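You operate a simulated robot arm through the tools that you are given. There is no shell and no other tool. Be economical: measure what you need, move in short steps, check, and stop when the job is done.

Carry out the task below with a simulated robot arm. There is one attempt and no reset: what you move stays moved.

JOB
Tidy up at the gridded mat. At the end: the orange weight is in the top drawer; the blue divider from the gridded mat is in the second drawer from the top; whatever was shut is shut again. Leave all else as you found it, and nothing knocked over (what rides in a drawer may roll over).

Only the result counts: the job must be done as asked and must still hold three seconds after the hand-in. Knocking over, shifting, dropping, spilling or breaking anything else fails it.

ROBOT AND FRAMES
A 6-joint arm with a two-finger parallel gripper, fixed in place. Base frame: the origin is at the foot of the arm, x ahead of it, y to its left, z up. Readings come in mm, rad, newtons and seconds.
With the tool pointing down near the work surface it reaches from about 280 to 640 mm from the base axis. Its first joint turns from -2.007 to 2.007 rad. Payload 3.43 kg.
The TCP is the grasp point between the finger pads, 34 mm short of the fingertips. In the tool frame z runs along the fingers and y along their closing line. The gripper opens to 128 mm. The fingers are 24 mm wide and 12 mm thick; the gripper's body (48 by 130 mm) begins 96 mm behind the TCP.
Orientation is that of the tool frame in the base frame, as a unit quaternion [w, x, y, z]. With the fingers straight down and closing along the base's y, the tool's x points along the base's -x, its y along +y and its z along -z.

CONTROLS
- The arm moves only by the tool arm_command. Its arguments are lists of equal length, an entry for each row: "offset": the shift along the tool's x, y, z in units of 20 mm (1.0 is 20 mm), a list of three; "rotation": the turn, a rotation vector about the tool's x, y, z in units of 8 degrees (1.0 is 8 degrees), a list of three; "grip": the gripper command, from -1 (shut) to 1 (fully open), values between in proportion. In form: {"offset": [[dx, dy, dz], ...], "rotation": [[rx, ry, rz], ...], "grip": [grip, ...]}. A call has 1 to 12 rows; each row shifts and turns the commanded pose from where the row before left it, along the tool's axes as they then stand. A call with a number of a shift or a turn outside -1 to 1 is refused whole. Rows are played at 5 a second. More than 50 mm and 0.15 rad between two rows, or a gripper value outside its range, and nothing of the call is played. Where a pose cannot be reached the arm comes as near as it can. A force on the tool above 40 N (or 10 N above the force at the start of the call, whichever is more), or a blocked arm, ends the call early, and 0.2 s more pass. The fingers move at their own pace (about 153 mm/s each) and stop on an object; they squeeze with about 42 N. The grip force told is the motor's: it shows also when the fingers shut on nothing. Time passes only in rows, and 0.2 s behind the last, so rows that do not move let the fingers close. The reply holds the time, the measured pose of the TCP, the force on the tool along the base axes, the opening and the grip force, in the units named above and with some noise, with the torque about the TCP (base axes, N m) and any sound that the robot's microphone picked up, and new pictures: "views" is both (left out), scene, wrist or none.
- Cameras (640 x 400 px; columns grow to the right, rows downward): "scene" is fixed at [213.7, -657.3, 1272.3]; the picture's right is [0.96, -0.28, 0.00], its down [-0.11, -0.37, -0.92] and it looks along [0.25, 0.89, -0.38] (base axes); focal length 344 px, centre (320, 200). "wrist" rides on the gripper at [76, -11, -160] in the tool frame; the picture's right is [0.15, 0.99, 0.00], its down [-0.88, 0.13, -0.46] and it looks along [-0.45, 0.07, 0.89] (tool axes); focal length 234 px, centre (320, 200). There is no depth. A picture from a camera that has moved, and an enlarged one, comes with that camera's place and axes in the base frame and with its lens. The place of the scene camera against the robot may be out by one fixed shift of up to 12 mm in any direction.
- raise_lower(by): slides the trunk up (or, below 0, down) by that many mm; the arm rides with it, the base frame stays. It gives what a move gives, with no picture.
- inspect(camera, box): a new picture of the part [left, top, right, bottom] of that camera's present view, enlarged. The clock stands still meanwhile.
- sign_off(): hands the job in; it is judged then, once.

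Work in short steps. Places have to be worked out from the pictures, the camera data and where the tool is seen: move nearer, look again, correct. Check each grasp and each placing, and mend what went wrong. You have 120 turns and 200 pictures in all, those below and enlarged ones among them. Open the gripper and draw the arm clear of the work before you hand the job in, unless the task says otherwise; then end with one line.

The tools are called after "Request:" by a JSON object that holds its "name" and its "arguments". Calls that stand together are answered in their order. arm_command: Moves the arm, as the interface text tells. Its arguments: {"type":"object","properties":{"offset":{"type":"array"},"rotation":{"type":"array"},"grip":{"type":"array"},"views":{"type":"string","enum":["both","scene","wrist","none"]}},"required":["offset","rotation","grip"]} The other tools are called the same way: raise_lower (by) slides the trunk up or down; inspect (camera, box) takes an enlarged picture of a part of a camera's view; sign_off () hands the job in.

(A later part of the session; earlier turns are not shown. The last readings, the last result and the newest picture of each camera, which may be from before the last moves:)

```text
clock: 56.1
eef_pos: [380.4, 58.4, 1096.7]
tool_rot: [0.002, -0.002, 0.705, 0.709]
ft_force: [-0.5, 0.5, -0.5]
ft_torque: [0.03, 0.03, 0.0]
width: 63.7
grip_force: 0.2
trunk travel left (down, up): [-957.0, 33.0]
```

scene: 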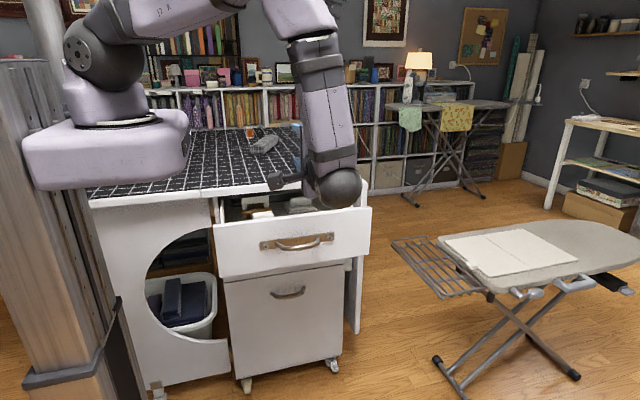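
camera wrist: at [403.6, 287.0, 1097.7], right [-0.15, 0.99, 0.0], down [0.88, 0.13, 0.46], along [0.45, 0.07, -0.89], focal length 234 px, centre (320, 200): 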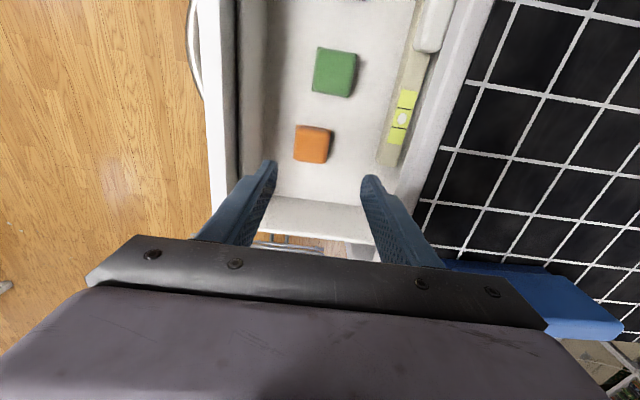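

I lower the trunk back; the TCP goes to about z=865, still in front of the drawer.

Request:
{"name": "raise_lower", "arguments": {"by": -232}}

Request:
{"name": "arm_command", "arguments": {"offset": [[0, -1, 0], [0, -1, 0], [0, -1, 0], [0, -0.5, 0], [0, 0, 0]], "rotation": [[0, 0, 0], [0, 0, 0], [0, 0, 0], [0, 0, 0], [0, 0, 0]], "grip": [0, 0, 0, 0, 0]}}

```text
clock: 58.6
eef_pos: [378.9, 59.3, 864.6]
tool_rot: [0.001, -0.001, 0.706, 0.708]
ft_force: [-0.1, 0.0, -0.3]
ft_torque: [-0.03, 0.03, 0.0]
width: 64.1
grip_force: 0.0
trunk travel left (down, up): [-725.0, 265.0]
```

```text
clock: 59.8
eef_pos: [379.0, 57.9, 793.5]
tool_rot: [0.002, -0.002, 0.706, 0.708]
ft_force: [0.3, -0.1, 0.5]
ft_torque: [0.0, -0.03, 0.01]
width: 64.4
grip_force: 0.1
trunk travel left (down, up): [-725.0, 265.0]
camera wrist: at [302.7, -102.0, 781.6], right [-0.15, 0.0, 0.99], down [0.88, -0.46, 0.13], along [0.45, 0.89, 0.07], focal length 234 px, centre (320, 200)
```

scene: 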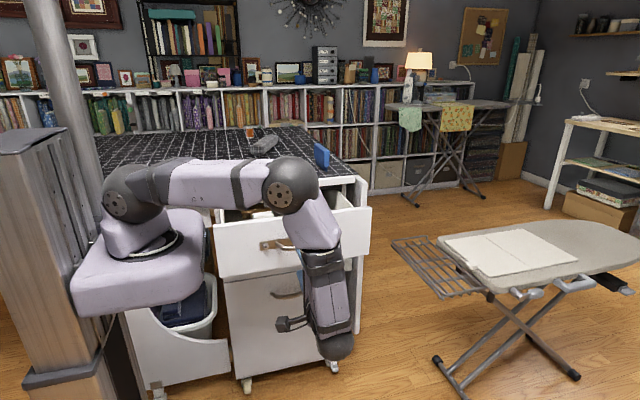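
wrist: 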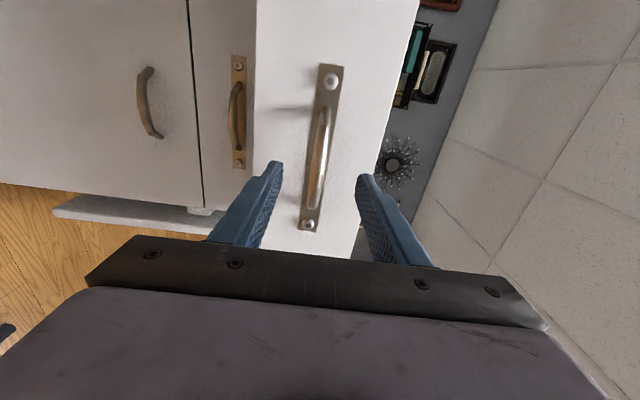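

The bar lies between the fingers. I advance about 92 mm and close.

Request:
{"name": "arm_command", "arguments": {"offset": [[0, 0, 1], [0, 0, 1], [0, 0, 1], [0, 0, 1], [0, 0, 0.6], [0, 0, 0], [0, 0, 0], [0, 0, 0], [0, 0, 0]], "rotation": [[0, 0, 0], [0, 0, 0], [0, 0, 0], [0, 0, 0], [0, 0, 0], [0, 0, 0], [0, 0, 0], [0, 0, 0], [0, 0, 0]], "grip": [0, 0, 0, 0, 0, 0, -1, -1, -1], "views": "wrist"}}

```text
clock: 61.8
eef_pos: [380.7, 151.1, 794.8]
tool_rot: [0.001, -0.001, 0.707, 0.708]
ft_force: [-2.3, -0.1, -13.5]
ft_torque: [-0.03, 0.13, -0.62]
width: 16.3
grip_force: 44.5
trunk travel left (down, up): [-725.0, 265.0]
camera wrist: at [304.4, -8.5, 782.0], right [-0.15, 0.0, 0.99], down [0.88, -0.46, 0.13], along [0.45, 0.89, 0.07], focal length 234 px, centre (320, 200)
```

wrist: 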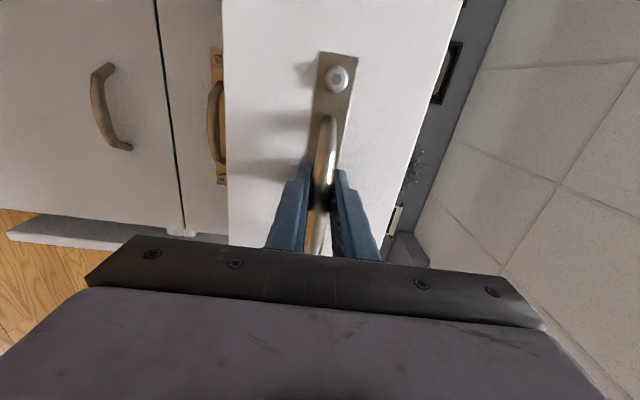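

Gripped. I push it closed slowly.

Request:
{"name": "arm_command", "arguments": {"offset": [[0, -0.06, 0.3], [0, 0, 0.5], [0, 0, 0.5], [0, 0, 0.5], [0, 0, 0.5], [0, 0, 0.5], [0, 0, 0.5], [0, 0, 0.5], [0, 0, 0.5], [0, 0, 0.5], [0, 0, 0.5], [0, 0, 0.5]], "rotation": [[0, 0, 0], [0, 0, 0], [0, 0, 0], [0, 0, 0], [0, 0, 0], [0, 0, 0], [0, 0, 0], [0, 0, 0], [0, 0, 0], [0, 0, 0], [0, 0, 0], [0, 0, 0]], "grip": [-1, -1, -1, -1, -1, -1, -1, -1, -1, -1, -1, -1], "views": "none"}}

Request:
{"name": "arm_command", "arguments": {"offset": [[0, 0, 0.5], [0, 0, 0.5], [0, 0, 0.5], [0, 0, 0.5], [0, 0, 0.5], [0, 0, 0.5], [0, 0, 0.5], [0, 0, 0.4], [0, 0, 0.3], [0, 0, 0.2]], "rotation": [[0, 0, 0], [0, 0, 0], [0, 0, 0], [0, 0, 0], [0, 0, 0], [0, 0, 0], [0, 0, 0], [0, 0, 0], [0, 0, 0], [0, 0, 0]], "grip": [-1, -1, -1, -1, -1, -1, -1, -1, -1, -1]}}

```text
clock: 64.4
eef_pos: [380.6, 266.4, 793.7]
tool_rot: [0.001, 0.0, 0.705, 0.709]
ft_force: [2.0, 2.0, 6.8]
ft_torque: [-0.07, 0.33, -0.25]
width: 16.8
grip_force: 44.9
trunk travel left (down, up): [-725.0, 265.0]
```

```text
clock: 66.6
eef_pos: [380.8, 354.6, 794.9]
tool_rot: [0.001, 0.0, 0.706, 0.708]
ft_force: [5.8, -1.6, -4.3]
ft_torque: [-0.07, 0.2, -0.36]
width: 16.9
grip_force: 45.3
trunk travel left (down, up): [-725.0, 265.0]
camera wrist: at [304.2, 194.9, 781.7], right [-0.15, 0.0, 0.99], down [0.88, -0.46, 0.13], along [0.45, 0.89, 0.07], focal length 234 px, centre (320, 200)
```

scene: 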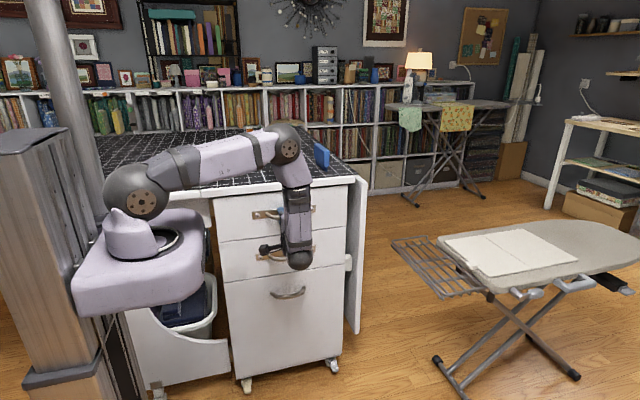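
wrist: 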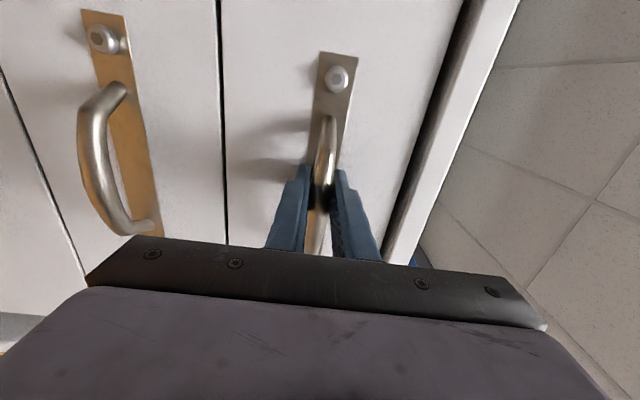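

There's no end-stop force yet, so I push a little further until it resists.

Request:
{"name": "arm_command", "arguments": {"offset": [[0, 0, 0.2], [0, 0, 0.2], [0, 0, 0.2], [0, 0, 0.2], [0, 0, 0]], "rotation": [[0, 0, 0], [0, 0, 0], [0, 0, 0], [0, 0, 0], [0, 0, 0]], "grip": [-1, -1, -1, -1, -1], "views": "wrist"}}

```text
clock: 67.2
eef_pos: [380.4, 356.2, 794.2]
tool_rot: [0.002, 0.001, 0.706, 0.708]
ft_force: [1.5, -21.8, 3.0]
ft_torque: [-0.36, 0.11, 1.09]
width: 16.9
grip_force: 45.1
trunk travel left (down, up): [-725.0, 265.0]
stopped in row 2: the force on the tool passed its limit at 45 N (the readings are from after the stop); the commanded pose is now the measured one
camera wrist: at [303.4, 197.3, 781.6], right [-0.15, 0.0, 0.99], down [0.88, -0.46, 0.13], along [0.46, 0.89, 0.07], focal length 234 px, centre (320, 200)
```

wrist: 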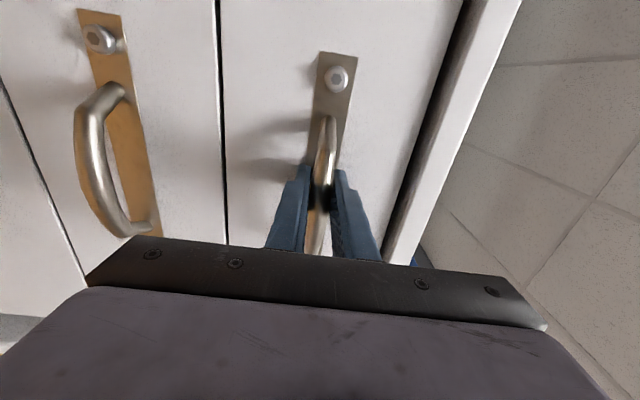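

The drawer hits its end stop, so it's shut. I release and retract, then lower the trunk about 157 mm to the second handle (z≈638).

Request:
{"name": "arm_command", "arguments": {"offset": [[0, 0, 0], [0, 0, 0], [0, 0, 0], [0, 0, -0.5], [0, 0, -1], [0, 0, -1], [0, 0, -1], [0, 0, -1], [0, 0, -1]], "rotation": [[0, 0, 0], [0, 0, 0], [0, 0, 0], [0, 0, 0], [0, 0, 0], [0, 0, 0], [0, 0, 0], [0, 0, 0], [0, 0, 0]], "grip": [0, 0, 0, 0, 0, 0, 0, 0, 0], "views": "none"}}

Request:
{"name": "raise_lower", "arguments": {"by": -157}}

Request:
{"name": "arm_command", "arguments": {"offset": [[0, 0, 0]], "rotation": [[0, 0, 0]], "grip": [0]}}

```text
clock: 67.5
eef_pos: [381.9, 357.1, 804.0]
tool_rot: [0.005, -0.002, 0.697, 0.717]
ft_force: [-7.0, -25.6, 22.3]
ft_torque: [-0.07, 0.3, 0.36]
width: 50.5
grip_force: 0.3
trunk travel left (down, up): [-725.0, 265.0]
stopped in row 1: the force on the tool passed its limit at 45 N (the readings are from after the stop); the commanded pose is now the measured one
```

```text
clock: 68.2
eef_pos: [383.1, 355.1, 778.9]
tool_rot: [0.006, -0.003, 0.688, 0.725]
ft_force: [-7.3, -28.1, 20.7]
ft_torque: [-0.32, 0.31, 0.38]
width: 51.0
grip_force: 0.2
trunk travel left (down, up): [-695.0, 295.0]
stopped: the force on the tool passed its limit at 66 N (the readings are from after the stop); the commanded pose is now the measured one
```

```text
clock: 68.6
eef_pos: [382.3, 355.1, 780.5]
tool_rot: [0.007, -0.002, 0.688, 0.725]
ft_force: [-8.0, -35.0, 20.3]
ft_torque: [-0.54, 0.28, 0.39]
width: 51.2
grip_force: 0.0
trunk travel left (down, up): [-695.0, 295.0]
camera wrist: at [305.4, 196.6, 759.3], right [-0.16, -0.05, 0.99], down [0.88, -0.47, 0.12], along [0.46, 0.88, 0.12], focal length 234 px, centre (320, 200)
```

scene: 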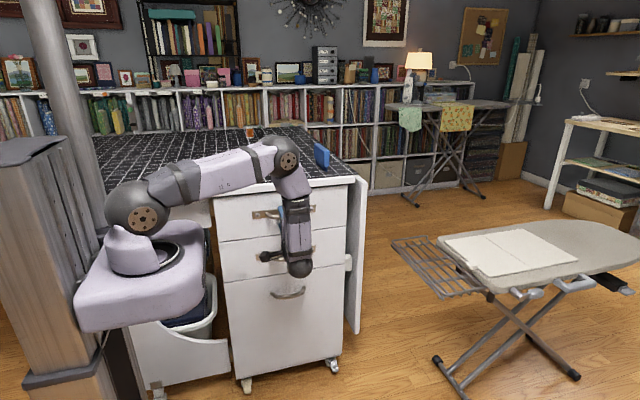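
wrist: 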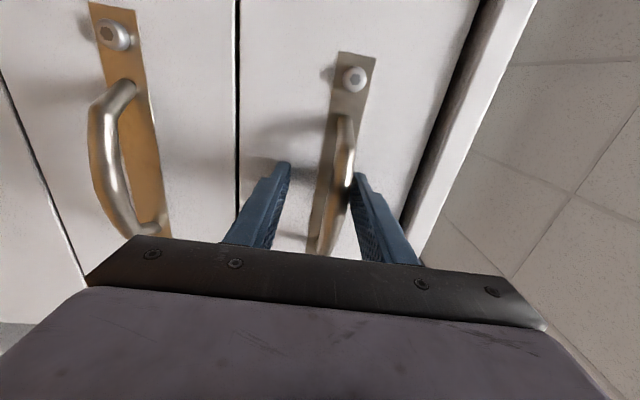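

The release was cut short by the contact force, and the trunk then pressed the upper finger onto the bar. I ease up and back to free it.

Request:
{"name": "arm_command", "arguments": {"offset": [[0, 0.2, -0.1], [0, 0.3, -0.25], [0, 0.1, -0.25], [0, 0, 0]], "rotation": [[0, 0, 0], [0, 0, 0], [0, 0, 0], [0, 0, 0]], "grip": [0, 0, 0, 0], "views": "wrist"}}

```text
clock: 69.6
eef_pos: [382.9, 346.1, 787.4]
tool_rot: [0.007, -0.001, 0.693, 0.721]
ft_force: [-0.8, 0.2, 1.0]
ft_torque: [-0.03, -0.02, 0.02]
width: 64.0
grip_force: 0.1
trunk travel left (down, up): [-695.0, 295.0]
camera wrist: at [306.2, 187.4, 768.7], right [-0.16, -0.04, 0.99], down [0.88, -0.47, 0.12], along [0.46, 0.88, 0.11], focal length 234 px, centre (320, 200)
```

wrist: 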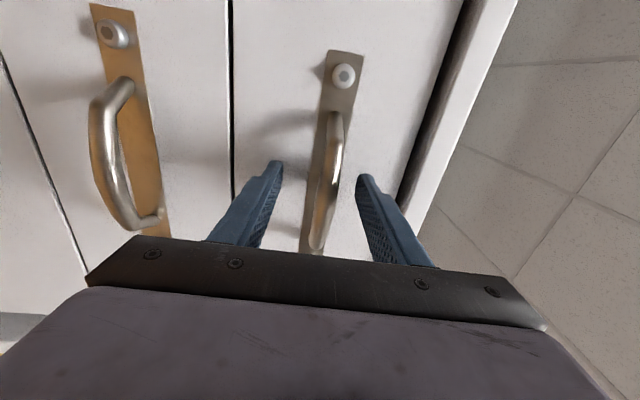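

Free now, with zero force. I retract 100 mm, straightening the 2° tilt.

Request:
{"name": "arm_command", "arguments": {"offset": [[0, 0, -1], [0, 0, -1], [0, 0, -1], [0, 0, -1], [0, 0, -1], [0, 0, 0]], "rotation": [[0, 0, 0], [0, 0, 0], [0, 0, 0], [0, 0, 0], [0.28, 0, 0.05], [0, 0, 0]], "grip": [0, 0, 0, 0, 0, 0]}}

```text
clock: 71.0
eef_pos: [382.8, 246.0, 782.8]
tool_rot: [0.004, 0.001, 0.707, 0.707]
ft_force: [0.7, 0.4, -0.4]
ft_torque: [0.04, 0.03, 0.02]
width: 64.0
grip_force: 0.1
trunk travel left (down, up): [-695.0, 295.0]
camera wrist: at [305.7, 85.8, 770.8], right [-0.15, 0.0, 0.99], down [0.88, -0.46, 0.13], along [0.46, 0.89, 0.07], focal length 234 px, centre (320, 200)
```

scene: 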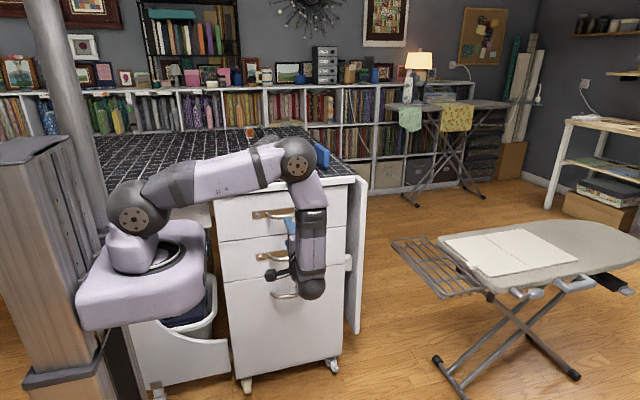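
wrist: 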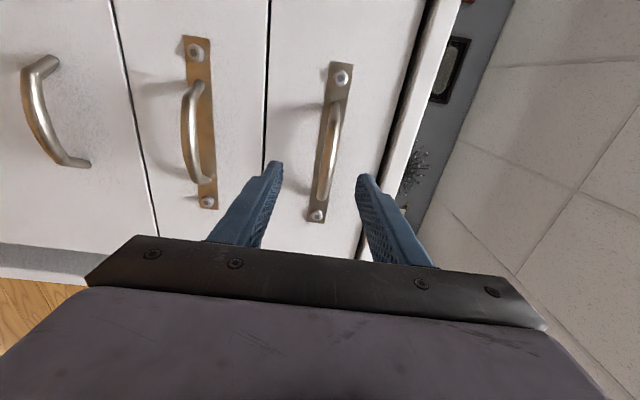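

The top drawer is flush. The second handle comes out at (381, ~355, 635), so I lower the trunk 148 mm.

Request:
{"name": "raise_lower", "arguments": {"by": -148}}

Request:
{"name": "arm_command", "arguments": {"offset": [[0, 0, 0.5], [0, 0, 1], [0, 0, 1], [0, 0, 1], [0, 0, 0.7], [0, 0, 0]], "rotation": [[0, 0, 0], [0, 0, 0], [0, 0, 0], [0, 0, 0], [0, 0, 0], [0, 0, 0]], "grip": [0, 0, 0, 0, 0, 0]}}

```text
clock: 72.7
eef_pos: [382.9, 245.4, 634.6]
tool_rot: [0.004, 0.001, 0.706, 0.708]
ft_force: [-0.3, -0.5, -1.1]
ft_torque: [0.02, 0.01, -0.01]
width: 63.8
grip_force: 0.1
trunk travel left (down, up): [-547.0, 443.0]
```

```text
clock: 74.1
eef_pos: [383.3, 329.9, 635.6]
tool_rot: [0.004, 0.001, 0.707, 0.707]
ft_force: [-0.9, 0.9, 0.2]
ft_torque: [0.02, 0.0, -0.01]
width: 64.3
grip_force: 0.1
trunk travel left (down, up): [-547.0, 443.0]
camera wrist: at [306.0, 170.4, 623.1], right [-0.15, 0.0, 0.99], down [0.88, -0.46, 0.13], along [0.46, 0.89, 0.07], focal length 234 px, centre (320, 200)
```

scene: 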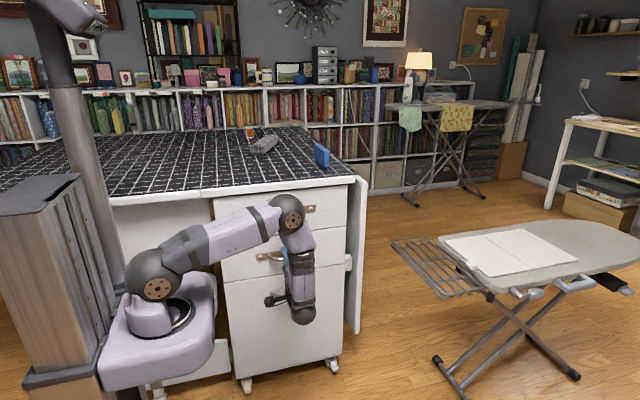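
wrist: 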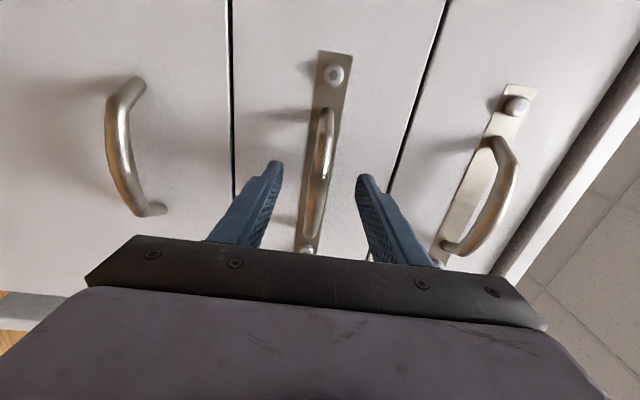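

Well centred. I advance 18 mm and close.

Request:
{"name": "arm_command", "arguments": {"offset": [[0, 0, 0.5], [0, 0, 0.4], [0, 0, 0], [0, 0, 0], [0, 0, 0], [0, 0, 0]], "rotation": [[0, 0, 0], [0, 0, 0], [0, 0, 0], [0, 0, 0], [0, 0, 0], [0, 0, 0]], "grip": [0, 0, -1, -1, -1, -1], "views": "wrist"}}

```text
clock: 75.5
eef_pos: [382.7, 348.8, 634.5]
tool_rot: [0.003, 0.002, 0.708, 0.706]
ft_force: [-1.1, 0.5, -8.2]
ft_torque: [-0.08, 0.18, -0.6]
width: 16.5
grip_force: 44.4
trunk travel left (down, up): [-547.0, 443.0]
camera wrist: at [306.4, 188.4, 622.3], right [-0.15, 0.0, 0.99], down [0.88, -0.46, 0.13], along [0.46, 0.89, 0.07], focal length 234 px, centre (320, 200)
```

wrist: 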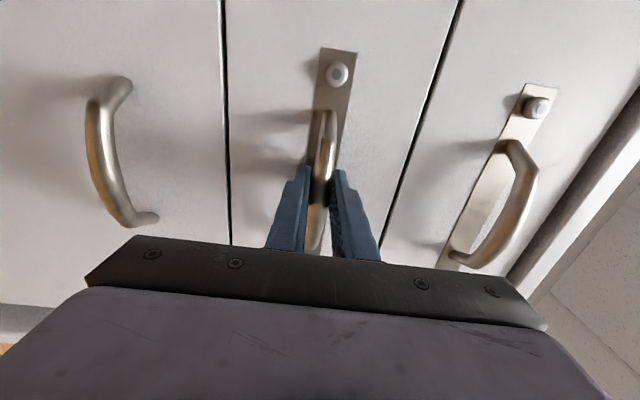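

Gripped. I pull it open about 200 mm.

Request:
{"name": "arm_command", "arguments": {"offset": [[0, 0, -0.3], [0, 0, -0.5], [0, 0, -0.5], [0, 0, -0.5], [0, 0, -0.5], [0, 0, -0.5], [0, 0, -0.5], [0, 0, -0.5], [0, 0, -0.5], [0, 0, -0.5], [0, 0, -0.5], [0, 0, -0.5]], "rotation": [[0, 0, 0], [0, 0, 0], [0, 0, 0], [0, 0, 0], [0, 0, 0], [0, 0, 0], [0, 0, 0], [0, 0, 0], [0, 0, 0], [0, 0, 0], [0, 0, 0], [0, 0, 0]], "grip": [-1, -1, -1, -1, -1, -1, -1, -1, -1, -1, -1, -1], "views": "none"}}

Request:
{"name": "arm_command", "arguments": {"offset": [[0, 0, -0.5], [0, 0, -0.5], [0, 0, -0.5], [0, 0, -0.5], [0, 0, -0.5], [0, 0, -0.5], [0, 0, -0.5], [0, 0, -0.5], [0, 0, -0.4], [0, 0, 0]], "rotation": [[0, 0, 0], [0, 0, 0], [0, 0, 0], [0, 0, 0], [0, 0, 0], [0, 0, 0], [0, 0, 0], [0, 0, 0], [0, 0, 0], [0, 0, 0]], "grip": [-1, -1, -1, -1, -1, -1, -1, -1, -1, -1]}}

```text
clock: 78.1
eef_pos: [383.2, 233.5, 634.5]
tool_rot: [0.004, 0.002, 0.708, 0.706]
ft_force: [0.3, 0.4, -12.9]
ft_torque: [-0.14, 0.27, 1.21]
width: 16.7
grip_force: 44.9
trunk travel left (down, up): [-547.0, 443.0]
```

```text
clock: 80.3
eef_pos: [383.6, 142.2, 635.5]
tool_rot: [0.004, 0.002, 0.707, 0.707]
ft_force: [10.7, -0.3, -12.1]
ft_torque: [-0.2, 0.18, 0.67]
width: 16.5
grip_force: 44.9
trunk travel left (down, up): [-547.0, 443.0]
camera wrist: at [306.0, -16.4, 622.1], right [-0.15, 0.0, 0.99], down [0.88, -0.46, 0.13], along [0.46, 0.89, 0.07], focal length 234 px, centre (320, 200)
```

scene: 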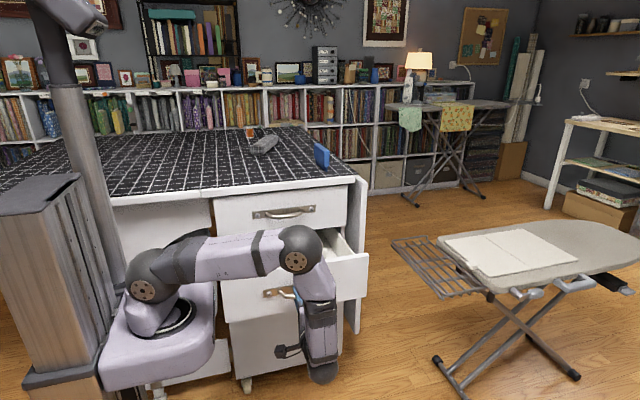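
wrist: 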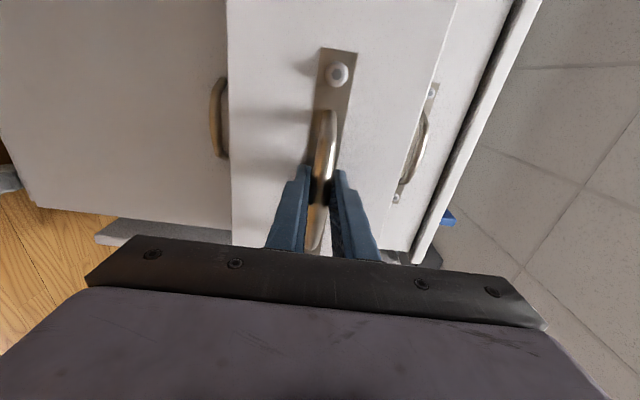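

The second drawer is open by about 205 mm. I release and retract.

Request:
{"name": "arm_command", "arguments": {"offset": [[0, 0, 0], [0, 0, 0], [0, 0, 0], [0, 0, -0.5], [0, 0, -1], [0, 0, -1], [0, 0, -1], [0, 0, -1], [0, 0, 0]], "rotation": [[0, 0, 0], [0, 0, 0], [0, 0, 0], [0, 0, 0], [0, 0, 0], [0, 0, 0], [0, 0, 0], [0, 0, 0], [0, 0, 0]], "grip": [0, 0, 0, 0, 0, 0, 0, 0, 0], "views": "none"}}

```text
clock: 82.3
eef_pos: [380.3, 54.0, 634.1]
tool_rot: [0.003, 0.0, 0.706, 0.708]
ft_force: [-1.1, -0.5, -0.2]
ft_torque: [-0.01, -0.02, 0.02]
width: 63.9
grip_force: 0.0
trunk travel left (down, up): [-547.0, 443.0]
```

Released. I raise the trunk 410 mm for the reach over the mat, then turn the tool down.

Request:
{"name": "raise_lower", "arguments": {"by": 410}}

Request:
{"name": "arm_command", "arguments": {"offset": [[0, 1, 0], [0, 1, 0], [0, 1, 0], [0, 0, 0], [0, 0, 0], [0, 0, 0], [0, 0, 0], [0, 0, 0], [0, 0, 0], [0, 0, 0], [0, 0, 0], [0, 0, 0]], "rotation": [[0, 0, 0], [1, 0, 0], [1, 0, 0], [1, 0, 0], [1, 0, 0], [1, 0, 0], [1, 0, 0], [1, 0, 0], [1, 0, 0], [1, 0, 0], [1, 0, 0], [1, 0, 0]], "grip": [0, 0, 0, 0, 0, 0, 0, 0, 0, 0, 0, 0]}}

```text
refused: 410 is not a number from -400 to 400
```

```text
clock: 84.9
eef_pos: [382.0, 56.5, 694.0]
tool_rot: [0.002, 0.003, 1.0, 0.017]
ft_force: [0.0, -0.3, 1.6]
ft_torque: [-0.01, 0.01, -0.02]
width: 64.0
grip_force: 0.0
trunk travel left (down, up): [-547.0, 443.0]
camera wrist: at [304.3, 39.9, 853.1], right [-0.14, 0.99, 0.03], down [0.88, 0.11, 0.46], along [0.46, 0.1, -0.88], focal length 234 px, centre (320, 200)
```

scene: 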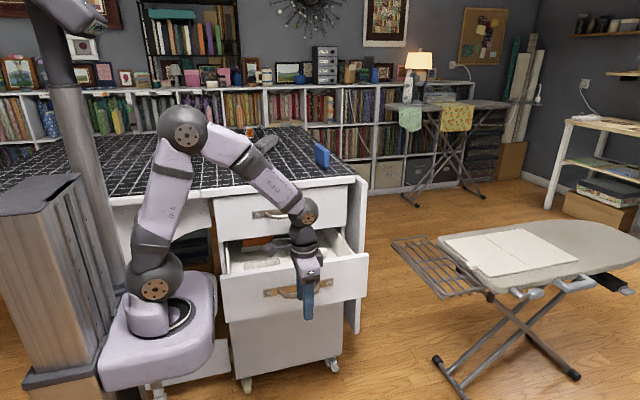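
wrist: 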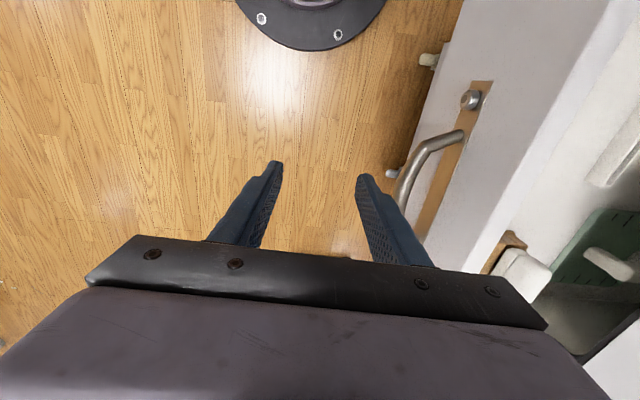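

No harm done. I raise the trunk by 400 mm, then move over the open drawer to look inside.

Request:
{"name": "raise_lower", "arguments": {"by": 400}}

Request:
{"name": "arm_command", "arguments": {"offset": [[0, 1, 0], [0, 1, 0], [0, 1, 0], [0, 1, 0], [0, 1, 0], [0, 1, 0], [0, 1, 0], [0, 1, 0], [0, 1, 0], [0, 0, 0]], "rotation": [[0.25, 0, 0], [0, 0, 0], [0, 0, 0], [0, 0, 0], [0, 0, 0], [0, 0, 0], [0, 0, 0], [0, 0, 0], [0, 0, 0], [0, 0, 0]], "grip": [0, 0, 0, 0, 0, 0, 0, 0, 0, 0]}}

Request:
{"name": "inspect", "arguments": {"camera": "wrist", "box": [200, 0, 480, 240]}}

```text
clock: 88.7
eef_pos: [381.0, 58.1, 1094.5]
tool_rot: [0.001, 0.003, 1.0, 0.019]
ft_force: [0.1, 0.3, -0.6]
ft_torque: [0.0, 0.0, 0.02]
width: 63.8
grip_force: 0.1
trunk travel left (down, up): [-947.0, 43.0]
```

```text
clock: 90.9
eef_pos: [382.4, 236.2, 1095.7]
tool_rot: [0.002, 0.003, 1.0, 0.002]
ft_force: [0.2, -0.6, 0.1]
ft_torque: [0.0, 0.0, 0.02]
width: 64.1
grip_force: 0.1
trunk travel left (down, up): [-947.0, 43.0]
camera wrist: at [304.7, 225.1, 1255.7], right [-0.14, 0.99, 0.0], down [0.88, 0.12, 0.46], along [0.45, 0.07, -0.89], focal length 234 px, centre (320, 200)
```

scene: 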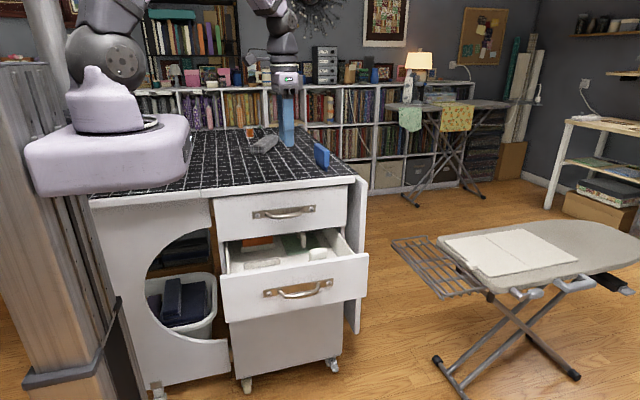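
wrist: 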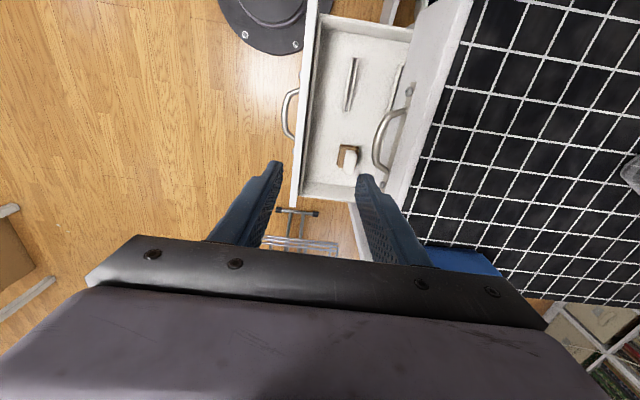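

```text
1.67 times, centred on (340, 120) of wrist
camera zoom: at [304.7, 225.1, 1255.7], right [-0.14, 0.99, 0.0], down [0.88, 0.12, 0.46], along [0.45, 0.07, -0.89], focal length 390 px, centre (287, 333)
```

zoom: 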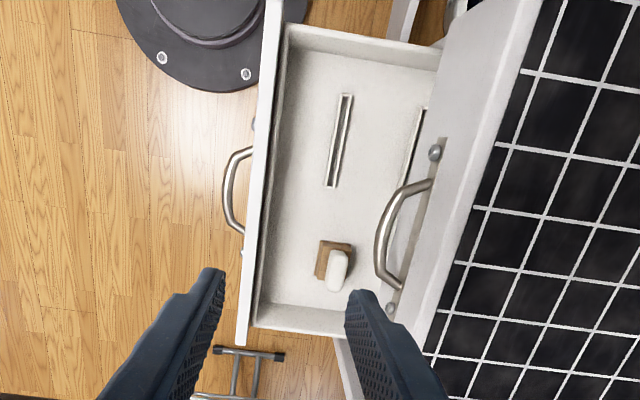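

I look at the drawer contents and the divider from the scene camera.

Request:
{"name": "inspect", "arguments": {"camera": "scene", "box": [210, 210, 380, 316]}}

Request:
{"name": "inspect", "arguments": {"camera": "scene", "box": [290, 130, 350, 180]}}

```text
3.76 times, centred on (295, 263) of scene
camera zoom: at [213.7, -657.3, 1272.3], right [0.96, -0.28, 0.0], down [-0.11, -0.37, -0.92], along [0.25, 0.89, -0.38], focal length 1293 px, centre (414, -37)
```

zoom: 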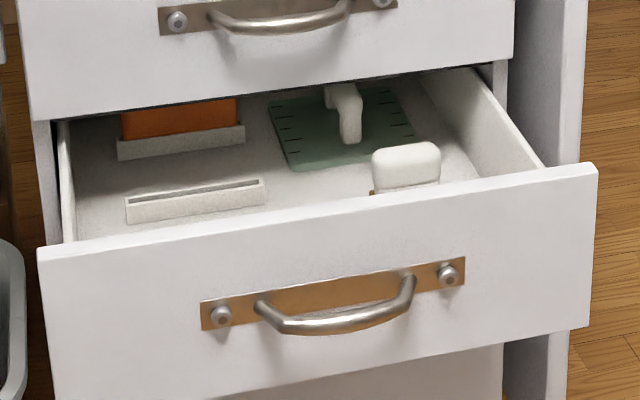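

```text
8.00 times, centred on (320, 155) of scene
camera zoom: at [213.7, -657.3, 1272.3], right [0.96, -0.28, 0.0], down [-0.11, -0.37, -0.92], along [0.25, 0.89, -0.38], focal length 2748 px, centre (320, 560)
```

zoom: 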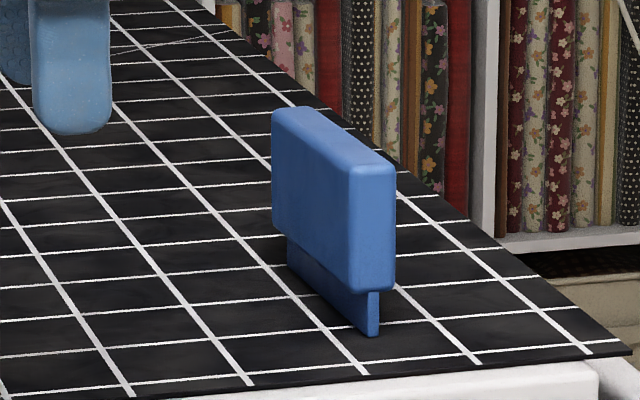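

The divider has a tongue, and the second drawer has a matching empty slot (around x 243–368, y 308). It stands near (545, 490), too far out for a vertical tool. I'll yaw the tool 90° so it closes along x, then tilt it toward +y.

Request:
{"name": "arm_command", "arguments": {"offset": [[0, 0, 0], [0, 0, 0], [0, 0, 0], [0, 0, 0], [0, 0, 0], [0, 0, 0], [0, 0, 0], [0, 0, 0], [0, 0, 0], [0, 0, 0], [0, 0, 0], [0, 0, 0]], "rotation": [[0, 0, 1], [0, 0, 1], [0, 0, 1], [0, 0, 1], [0, 0, 1], [0, 0, 1], [0, 0, 1], [0, 0, 1], [0, 0, 1], [0, 0, 1], [0, 0, 1], [0, 0, 0.25]], "grip": [0, 0, 0, 0, 0, 0, 0, 0, 0, 0, 0, 0]}}

```text
clock: 93.5
eef_pos: [381.0, 235.4, 1094.1]
tool_rot: [0.0, 0.71, 0.705, 0.002]
ft_force: [0.0, 0.2, 0.3]
ft_torque: [0.02, -0.01, 0.0]
width: 64.0
grip_force: 0.1
trunk travel left (down, up): [-947.0, 43.0]
camera wrist: at [370.3, 311.4, 1254.3], right [0.99, 0.14, 0.0], down [0.12, -0.88, 0.46], along [0.07, -0.45, -0.89], focal length 234 px, centre (320, 200)
```

scene: 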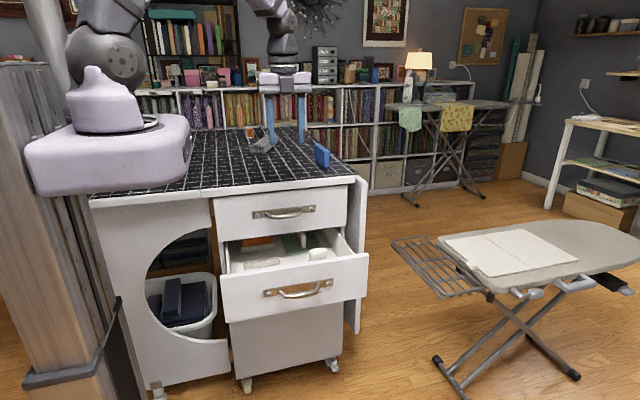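
wrist: 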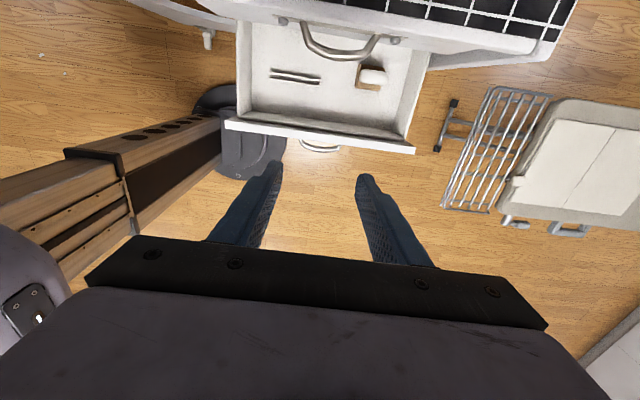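

The yaw works. I tilt 48° toward +y and move toward the divider, staying high.

Request:
{"name": "arm_command", "arguments": {"offset": [[0, 0.7, 0], [0, 0.7, 0], [0, 0.7, 0], [0, 0.7, 0], [0, 0.7, 0], [0, 0.7, 0], [0.6, 0.7, 0.66], [0.6, 0.7, 0.66], [0.6, 0.7, 0.66], [0.6, 0.7, 0.66], [0.6, 0.7, 0.66], [0.6, 0.5, 0.66]], "rotation": [[0, 1, 0], [0, 1, 0], [0, 1, 0], [0, 1, 0], [0, 1, 0], [0, 1, 0], [0, 0, 0], [0, 0, 0], [0, 0, 0], [0, 0, 0], [0, 0, 0], [0, 0, 0]], "grip": [0, 0, 0, 0, 0, 0, 0, 0, 0, 0, 0, 0]}}

```text
clock: 96.1
eef_pos: [547.3, 342.9, 1096.2]
tool_rot: [-0.286, 0.648, 0.644, 0.291]
ft_force: [0.0, 0.9, -0.4]
ft_torque: [0.0, -0.04, -0.03]
width: 64.0
grip_force: 0.1
trunk travel left (down, up): [-947.0, 43.0]
camera wrist: at [534.7, 273.8, 1258.5], right [0.99, 0.09, 0.11], down [0.12, -0.93, -0.35], along [0.07, 0.36, -0.93], focal length 234 px, centre (320, 200)
```

scene: 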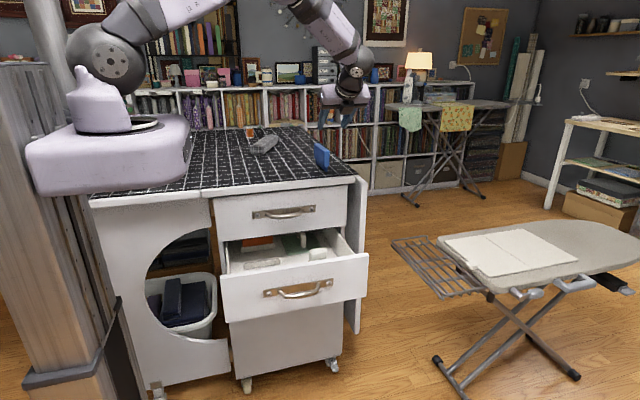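
wrist: 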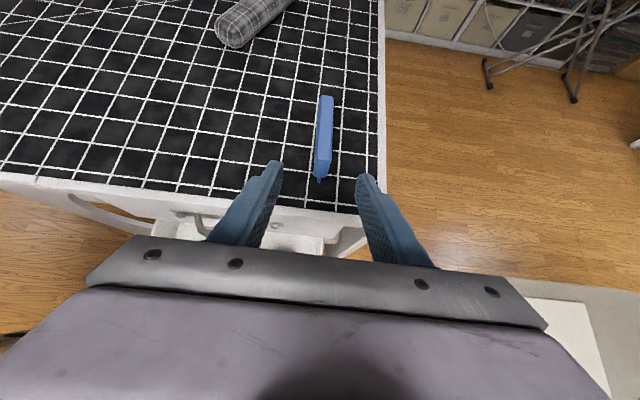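

An excellent view. I zoom in on the divider.

Request:
{"name": "inspect", "arguments": {"camera": "wrist", "box": [270, 80, 380, 200]}}

```text
3.33 times, centred on (325, 140) of wrist
camera zoom: at [534.7, 273.8, 1258.5], right [0.99, 0.09, 0.11], down [0.12, -0.93, -0.35], along [0.07, 0.36, -0.93], focal length 781 px, centre (303, 400)
```

zoom: 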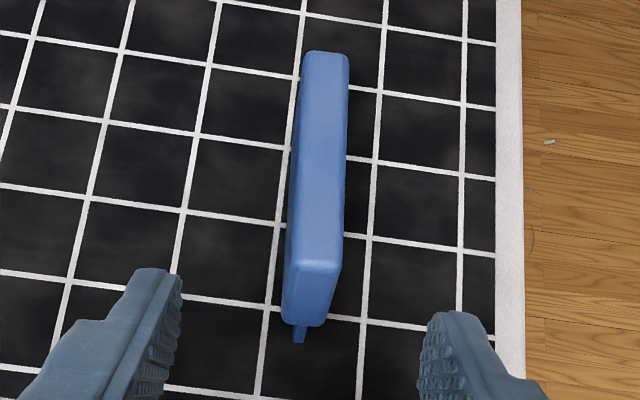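

The divider spans y≈440–551 at x≈555. Its top is at z≈983, it is about 22 mm thick, and its tongue stands on the mat. I approach along the tool axis toward TCP (554, 470, 960), part way first.

Request:
{"name": "arm_command", "arguments": {"offset": [[-0.8, 0.38, 0], [0, 0, 1], [0, 0, 1], [0, 0, 1], [0, 0, 1], [0, 0, 1], [0, 0, 0]], "rotation": [[0, 0, 0], [0, 0, 0], [0, 0, 0], [0, 0, 0], [0, 0, 0], [0, 0, 0], [0, 0, 0]], "grip": [0, 0, 0, 0, 0, 0, 0]}}

Request:
{"name": "inspect", "arguments": {"camera": "wrist", "box": [240, 60, 400, 260]}}

```text
clock: 97.7
eef_pos: [555.4, 405.7, 1017.7]
tool_rot: [-0.286, 0.647, 0.644, 0.291]
ft_force: [0.5, -0.3, 0.2]
ft_torque: [0.03, 0.01, -0.01]
width: 64.1
grip_force: 0.1
trunk travel left (down, up): [-947.0, 43.0]
camera wrist: at [542.0, 337.4, 1180.1], right [0.99, 0.09, 0.11], down [0.13, -0.93, -0.35], along [0.07, 0.36, -0.93], focal length 234 px, centre (320, 200)
```

scene: 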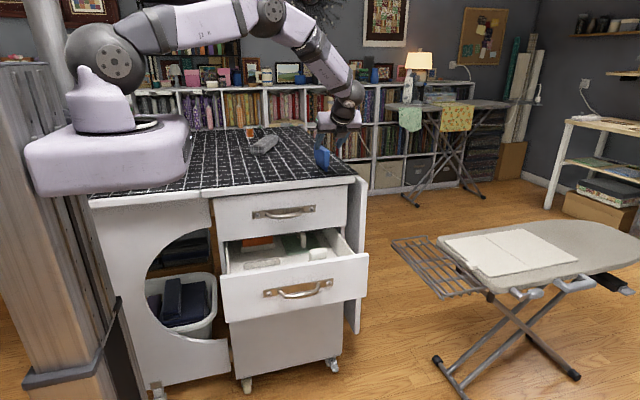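
wrist: 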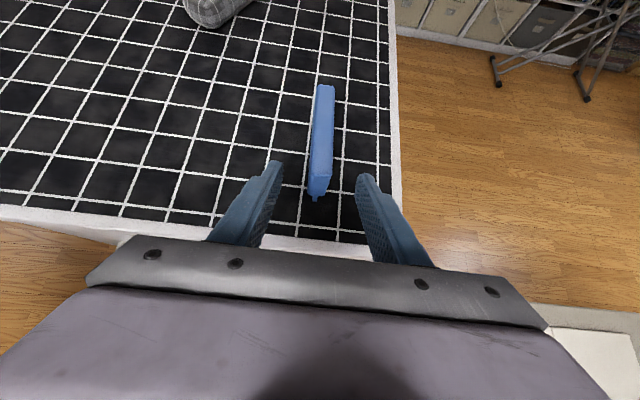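

```text
2.00 times, centred on (320, 160) of wrist
camera zoom: at [542.0, 337.4, 1180.1], right [0.99, 0.09, 0.11], down [0.13, -0.93, -0.35], along [0.07, 0.36, -0.93], focal length 468 px, centre (320, 280)
```

zoom: 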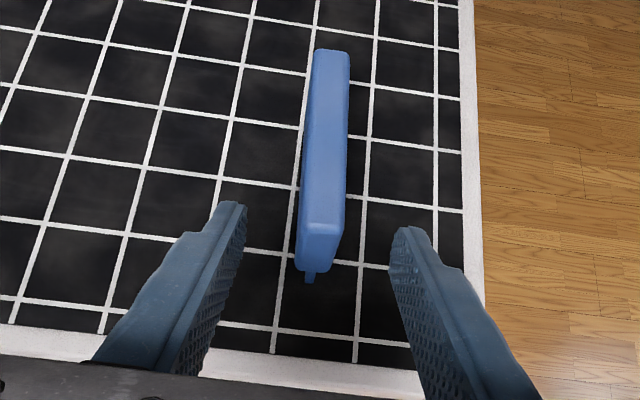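

The geometry is confirmed, with the plate yawed about 2.5°. I match the yaw and advance the remaining ~86 mm.

Request:
{"name": "arm_command", "arguments": {"offset": [[0, 0.05, 0], [0, 0, 1], [0, 0, 1], [0, 0, 1], [0, 0, 0.8], [0, 0, 0.5], [0, 0, 0]], "rotation": [[0.24, 0, -0.22], [0, 0, 0], [0, 0, 0], [0, 0, 0], [0, 0, 0], [0, 0, 0], [0, 0, 0]], "grip": [0, 0, 0, 0, 0, 0, 0]}}

Request:
{"name": "inspect", "arguments": {"camera": "wrist", "box": [240, 60, 400, 260]}}

Request:
{"name": "inspect", "arguments": {"camera": "scene", "box": [290, 110, 380, 180]}}

```text
clock: 99.3
eef_pos: [553.1, 469.9, 959.6]
tool_rot: [-0.293, 0.632, 0.659, 0.284]
ft_force: [0.1, 0.7, 0.1]
ft_torque: [0.0, 0.01, -0.01]
width: 64.0
grip_force: 0.0
trunk travel left (down, up): [-947.0, 43.0]
camera wrist: at [543.4, 400.9, 1122.6], right [0.98, 0.14, 0.11], down [0.17, -0.92, -0.35], along [0.06, 0.36, -0.93], focal length 234 px, centre (320, 200)
```

scene: 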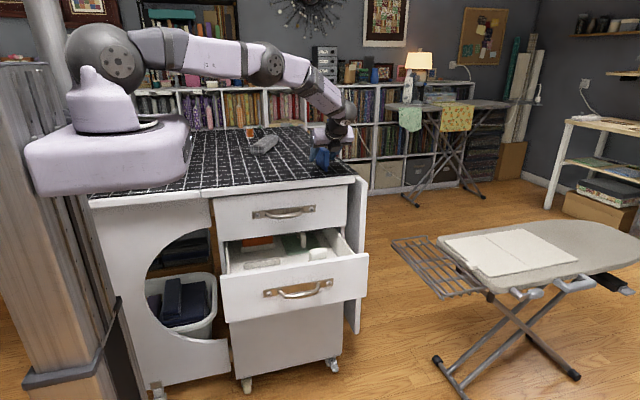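
wrist: 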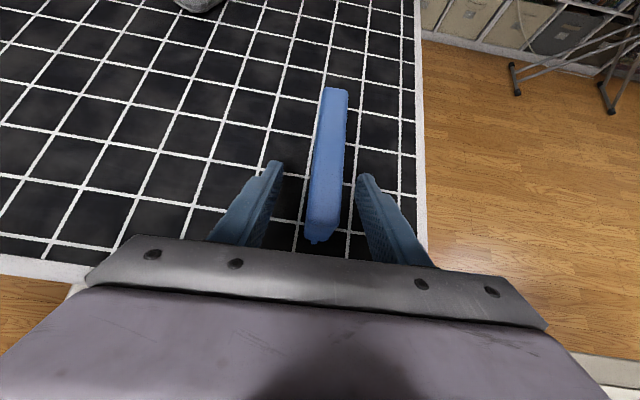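

```text
2.00 times, centred on (320, 160) of wrist
camera zoom: at [543.4, 400.9, 1122.6], right [0.98, 0.14, 0.11], down [0.17, -0.92, -0.35], along [0.06, 0.36, -0.93], focal length 468 px, centre (320, 280)
```

zoom: 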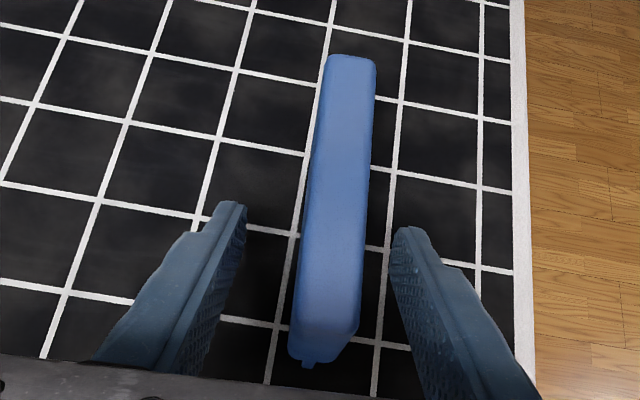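

```text
5.71 times, centred on (335, 145) of scene
camera zoom: at [213.7, -657.3, 1272.3], right [0.96, -0.28, 0.0], down [-0.11, -0.37, -0.92], along [0.25, 0.89, -0.38], focal length 1963 px, centre (234, 514)
```

zoom: 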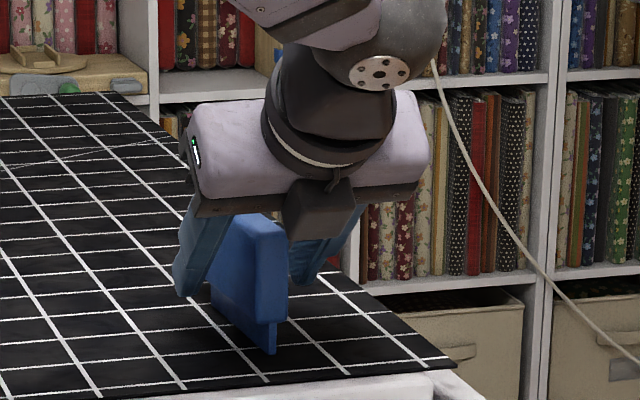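

The fingers straddle the plate and are well aligned. I close gently.

Request:
{"name": "arm_command", "arguments": {"offset": [[0, 0, 0], [0, 0, 0], [0, 0, 0], [0, 0, 0], [0, 0, 0], [0, 0, 0]], "rotation": [[0, 0, 0], [0, 0, 0], [0, 0, 0], [0, 0, 0], [0, 0, 0], [0, 0, 0]], "grip": [-0.3, -0.5, -0.6, -1, -1, -1]}}

```text
clock: 100.7
eef_pos: [553.2, 469.3, 960.3]
tool_rot: [-0.293, 0.632, 0.659, 0.283]
ft_force: [-1.3, 0.4, -0.4]
ft_torque: [-0.03, -0.01, -0.01]
width: 21.0
grip_force: 42.2
trunk travel left (down, up): [-947.0, 43.0]
camera wrist: at [543.5, 400.9, 1122.5], right [0.98, 0.14, 0.11], down [0.17, -0.92, -0.35], along [0.06, 0.36, -0.93], focal length 234 px, centre (320, 200)
```

scene: 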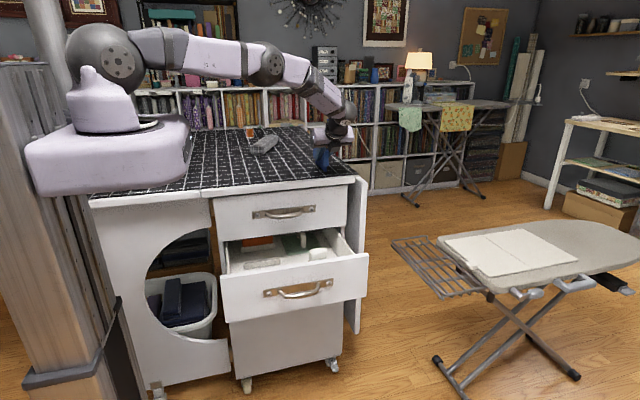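
wrist: 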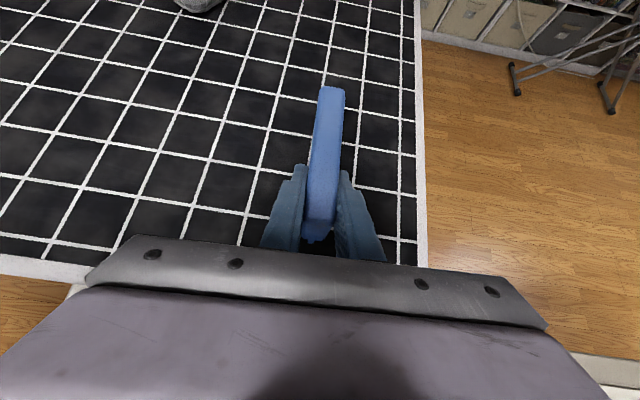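

The divider is gripped (21 mm). I lift it straight up 120 mm.

Request:
{"name": "arm_command", "arguments": {"offset": [[0.37, 0, -0.33], [0.745, 0, -0.667], [0.745, 0, -0.667], [0.745, 0, -0.667], [0.745, 0, -0.667], [0.745, 0, -0.667], [0.37, 0, -0.33], [0, 0, 0]], "rotation": [[0, 0, 0], [0, 0, 0], [0, 0, 0], [0, 0, 0], [0, 0, 0], [0, 0, 0], [0, 0, 0], [0, 0, 0]], "grip": [-1, -1, -1, -1, -1, -1, -1, -1], "views": "scene"}}

```text
clock: 102.5
eef_pos: [552.6, 471.3, 1079.2]
tool_rot: [-0.292, 0.632, 0.66, 0.283]
ft_force: [0.3, -0.9, -0.6]
ft_torque: [-0.04, -0.01, -0.04]
width: 21.2
grip_force: 42.0
trunk travel left (down, up): [-947.0, 43.0]
```

scene: 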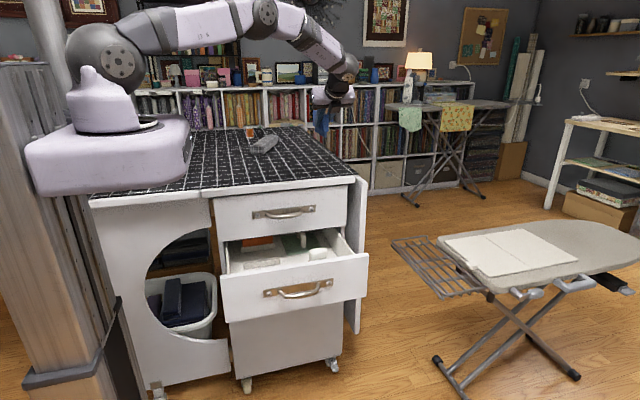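

It's lifted. I move it back to about (420, 270, 1080), clear of the desk.

Request:
{"name": "arm_command", "arguments": {"offset": [[-0.667, -0.66, -0.744], [-0.667, -0.66, -0.744], [-0.667, -0.66, -0.744], [-0.667, -0.66, -0.744], [-0.667, -0.66, -0.744], [-0.667, -0.66, -0.744], [-0.667, -0.66, -0.744], [-0.667, -0.66, -0.744], [-0.667, -0.66, -0.744], [-0.667, -0.66, -0.744], [0, 0, 0]], "rotation": [[0, 0, 0], [0, 0, 0], [0, 0, 0], [0, 0, 0], [0, 0, 0], [0, 0, 0], [0, 0, 0], [0, 0, 0], [0, 0, 0], [0, 0, 0], [0, 0, 0]], "grip": [-1, -1, -1, -1, -1, -1, -1, -1, -1, -1, -1], "views": "none"}}

Request:
{"name": "arm_command", "arguments": {"offset": [[0, 0, 0], [0, 0, 0], [0, 0, 0], [0, 0, 0], [0, 0, 0], [0, 0, 0], [0, 0, 0], [0, 0, 0], [0, 0, 0], [0, 0, 0], [0, 0, 0], [0, 0, 0]], "rotation": [[-0.745, 0, 0.667], [-0.745, 0, 0.667], [-0.745, 0, 0.667], [-0.745, 0, 0.667], [-0.745, 0, 0.667], [-0.745, 0, 0.667], [-0.745, 0, 0.667], [-0.745, 0, 0.667], [-0.745, 0, 0.667], [-0.745, 0, 0.667], [-0.745, 0, 0.667], [-0.4, 0, 0.36]], "grip": [-1, -1, -1, -1, -1, -1, -1, -1, -1, -1, -1, -1]}}

```text
clock: 104.9
eef_pos: [429.5, 265.9, 1081.3]
tool_rot: [-0.291, 0.633, 0.659, 0.284]
ft_force: [-0.2, 0.0, 0.2]
ft_torque: [-0.06, -0.01, -0.03]
width: 21.2
grip_force: 41.7
trunk travel left (down, up): [-947.0, 43.0]
```

```text
clock: 107.5
eef_pos: [535.8, 33.2, 1176.5]
tool_rot: [-0.033, 0.918, 0.015, 0.394]
ft_force: [-0.6, -0.3, -0.2]
ft_torque: [0.03, 0.02, 0.02]
width: 21.3
grip_force: 41.9
out of reach, approached as far as the arm can: row 7, 8, 9, 10, 11, 12
trunk travel left (down, up): [-947.0, 43.0]
camera wrist: at [470.8, 32.0, 1341.3], right [0.15, -0.99, 0.06], down [-0.93, -0.16, -0.33], along [0.34, 0.0, -0.94], focal length 234 px, centre (320, 200)
```

scene: 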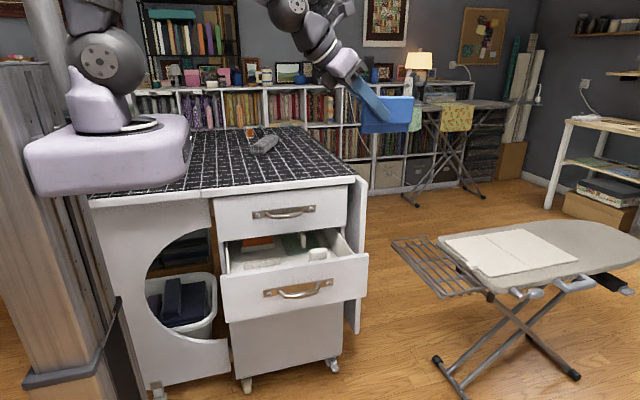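
wrist: 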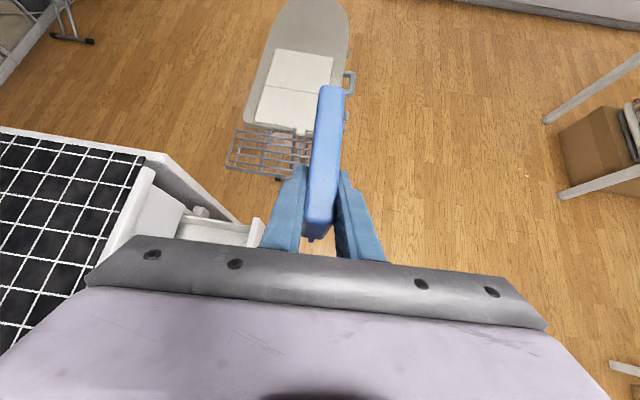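

The orientation was reached, but the arm was too folded and drifted to (536, 33). That is clear of everything, and the divider is still held. I lower the trunk, as the arm folds better hanging lower.

Request:
{"name": "raise_lower", "arguments": {"by": -222}}

```text
clock: 109.9
eef_pos: [537.5, 36.3, 955.4]
tool_rot: [-0.033, 0.918, 0.016, 0.395]
ft_force: [-0.8, 0.3, -0.9]
ft_torque: [-0.02, 0.01, 0.01]
width: 21.3
grip_force: 42.6
trunk travel left (down, up): [-725.0, 265.0]
```

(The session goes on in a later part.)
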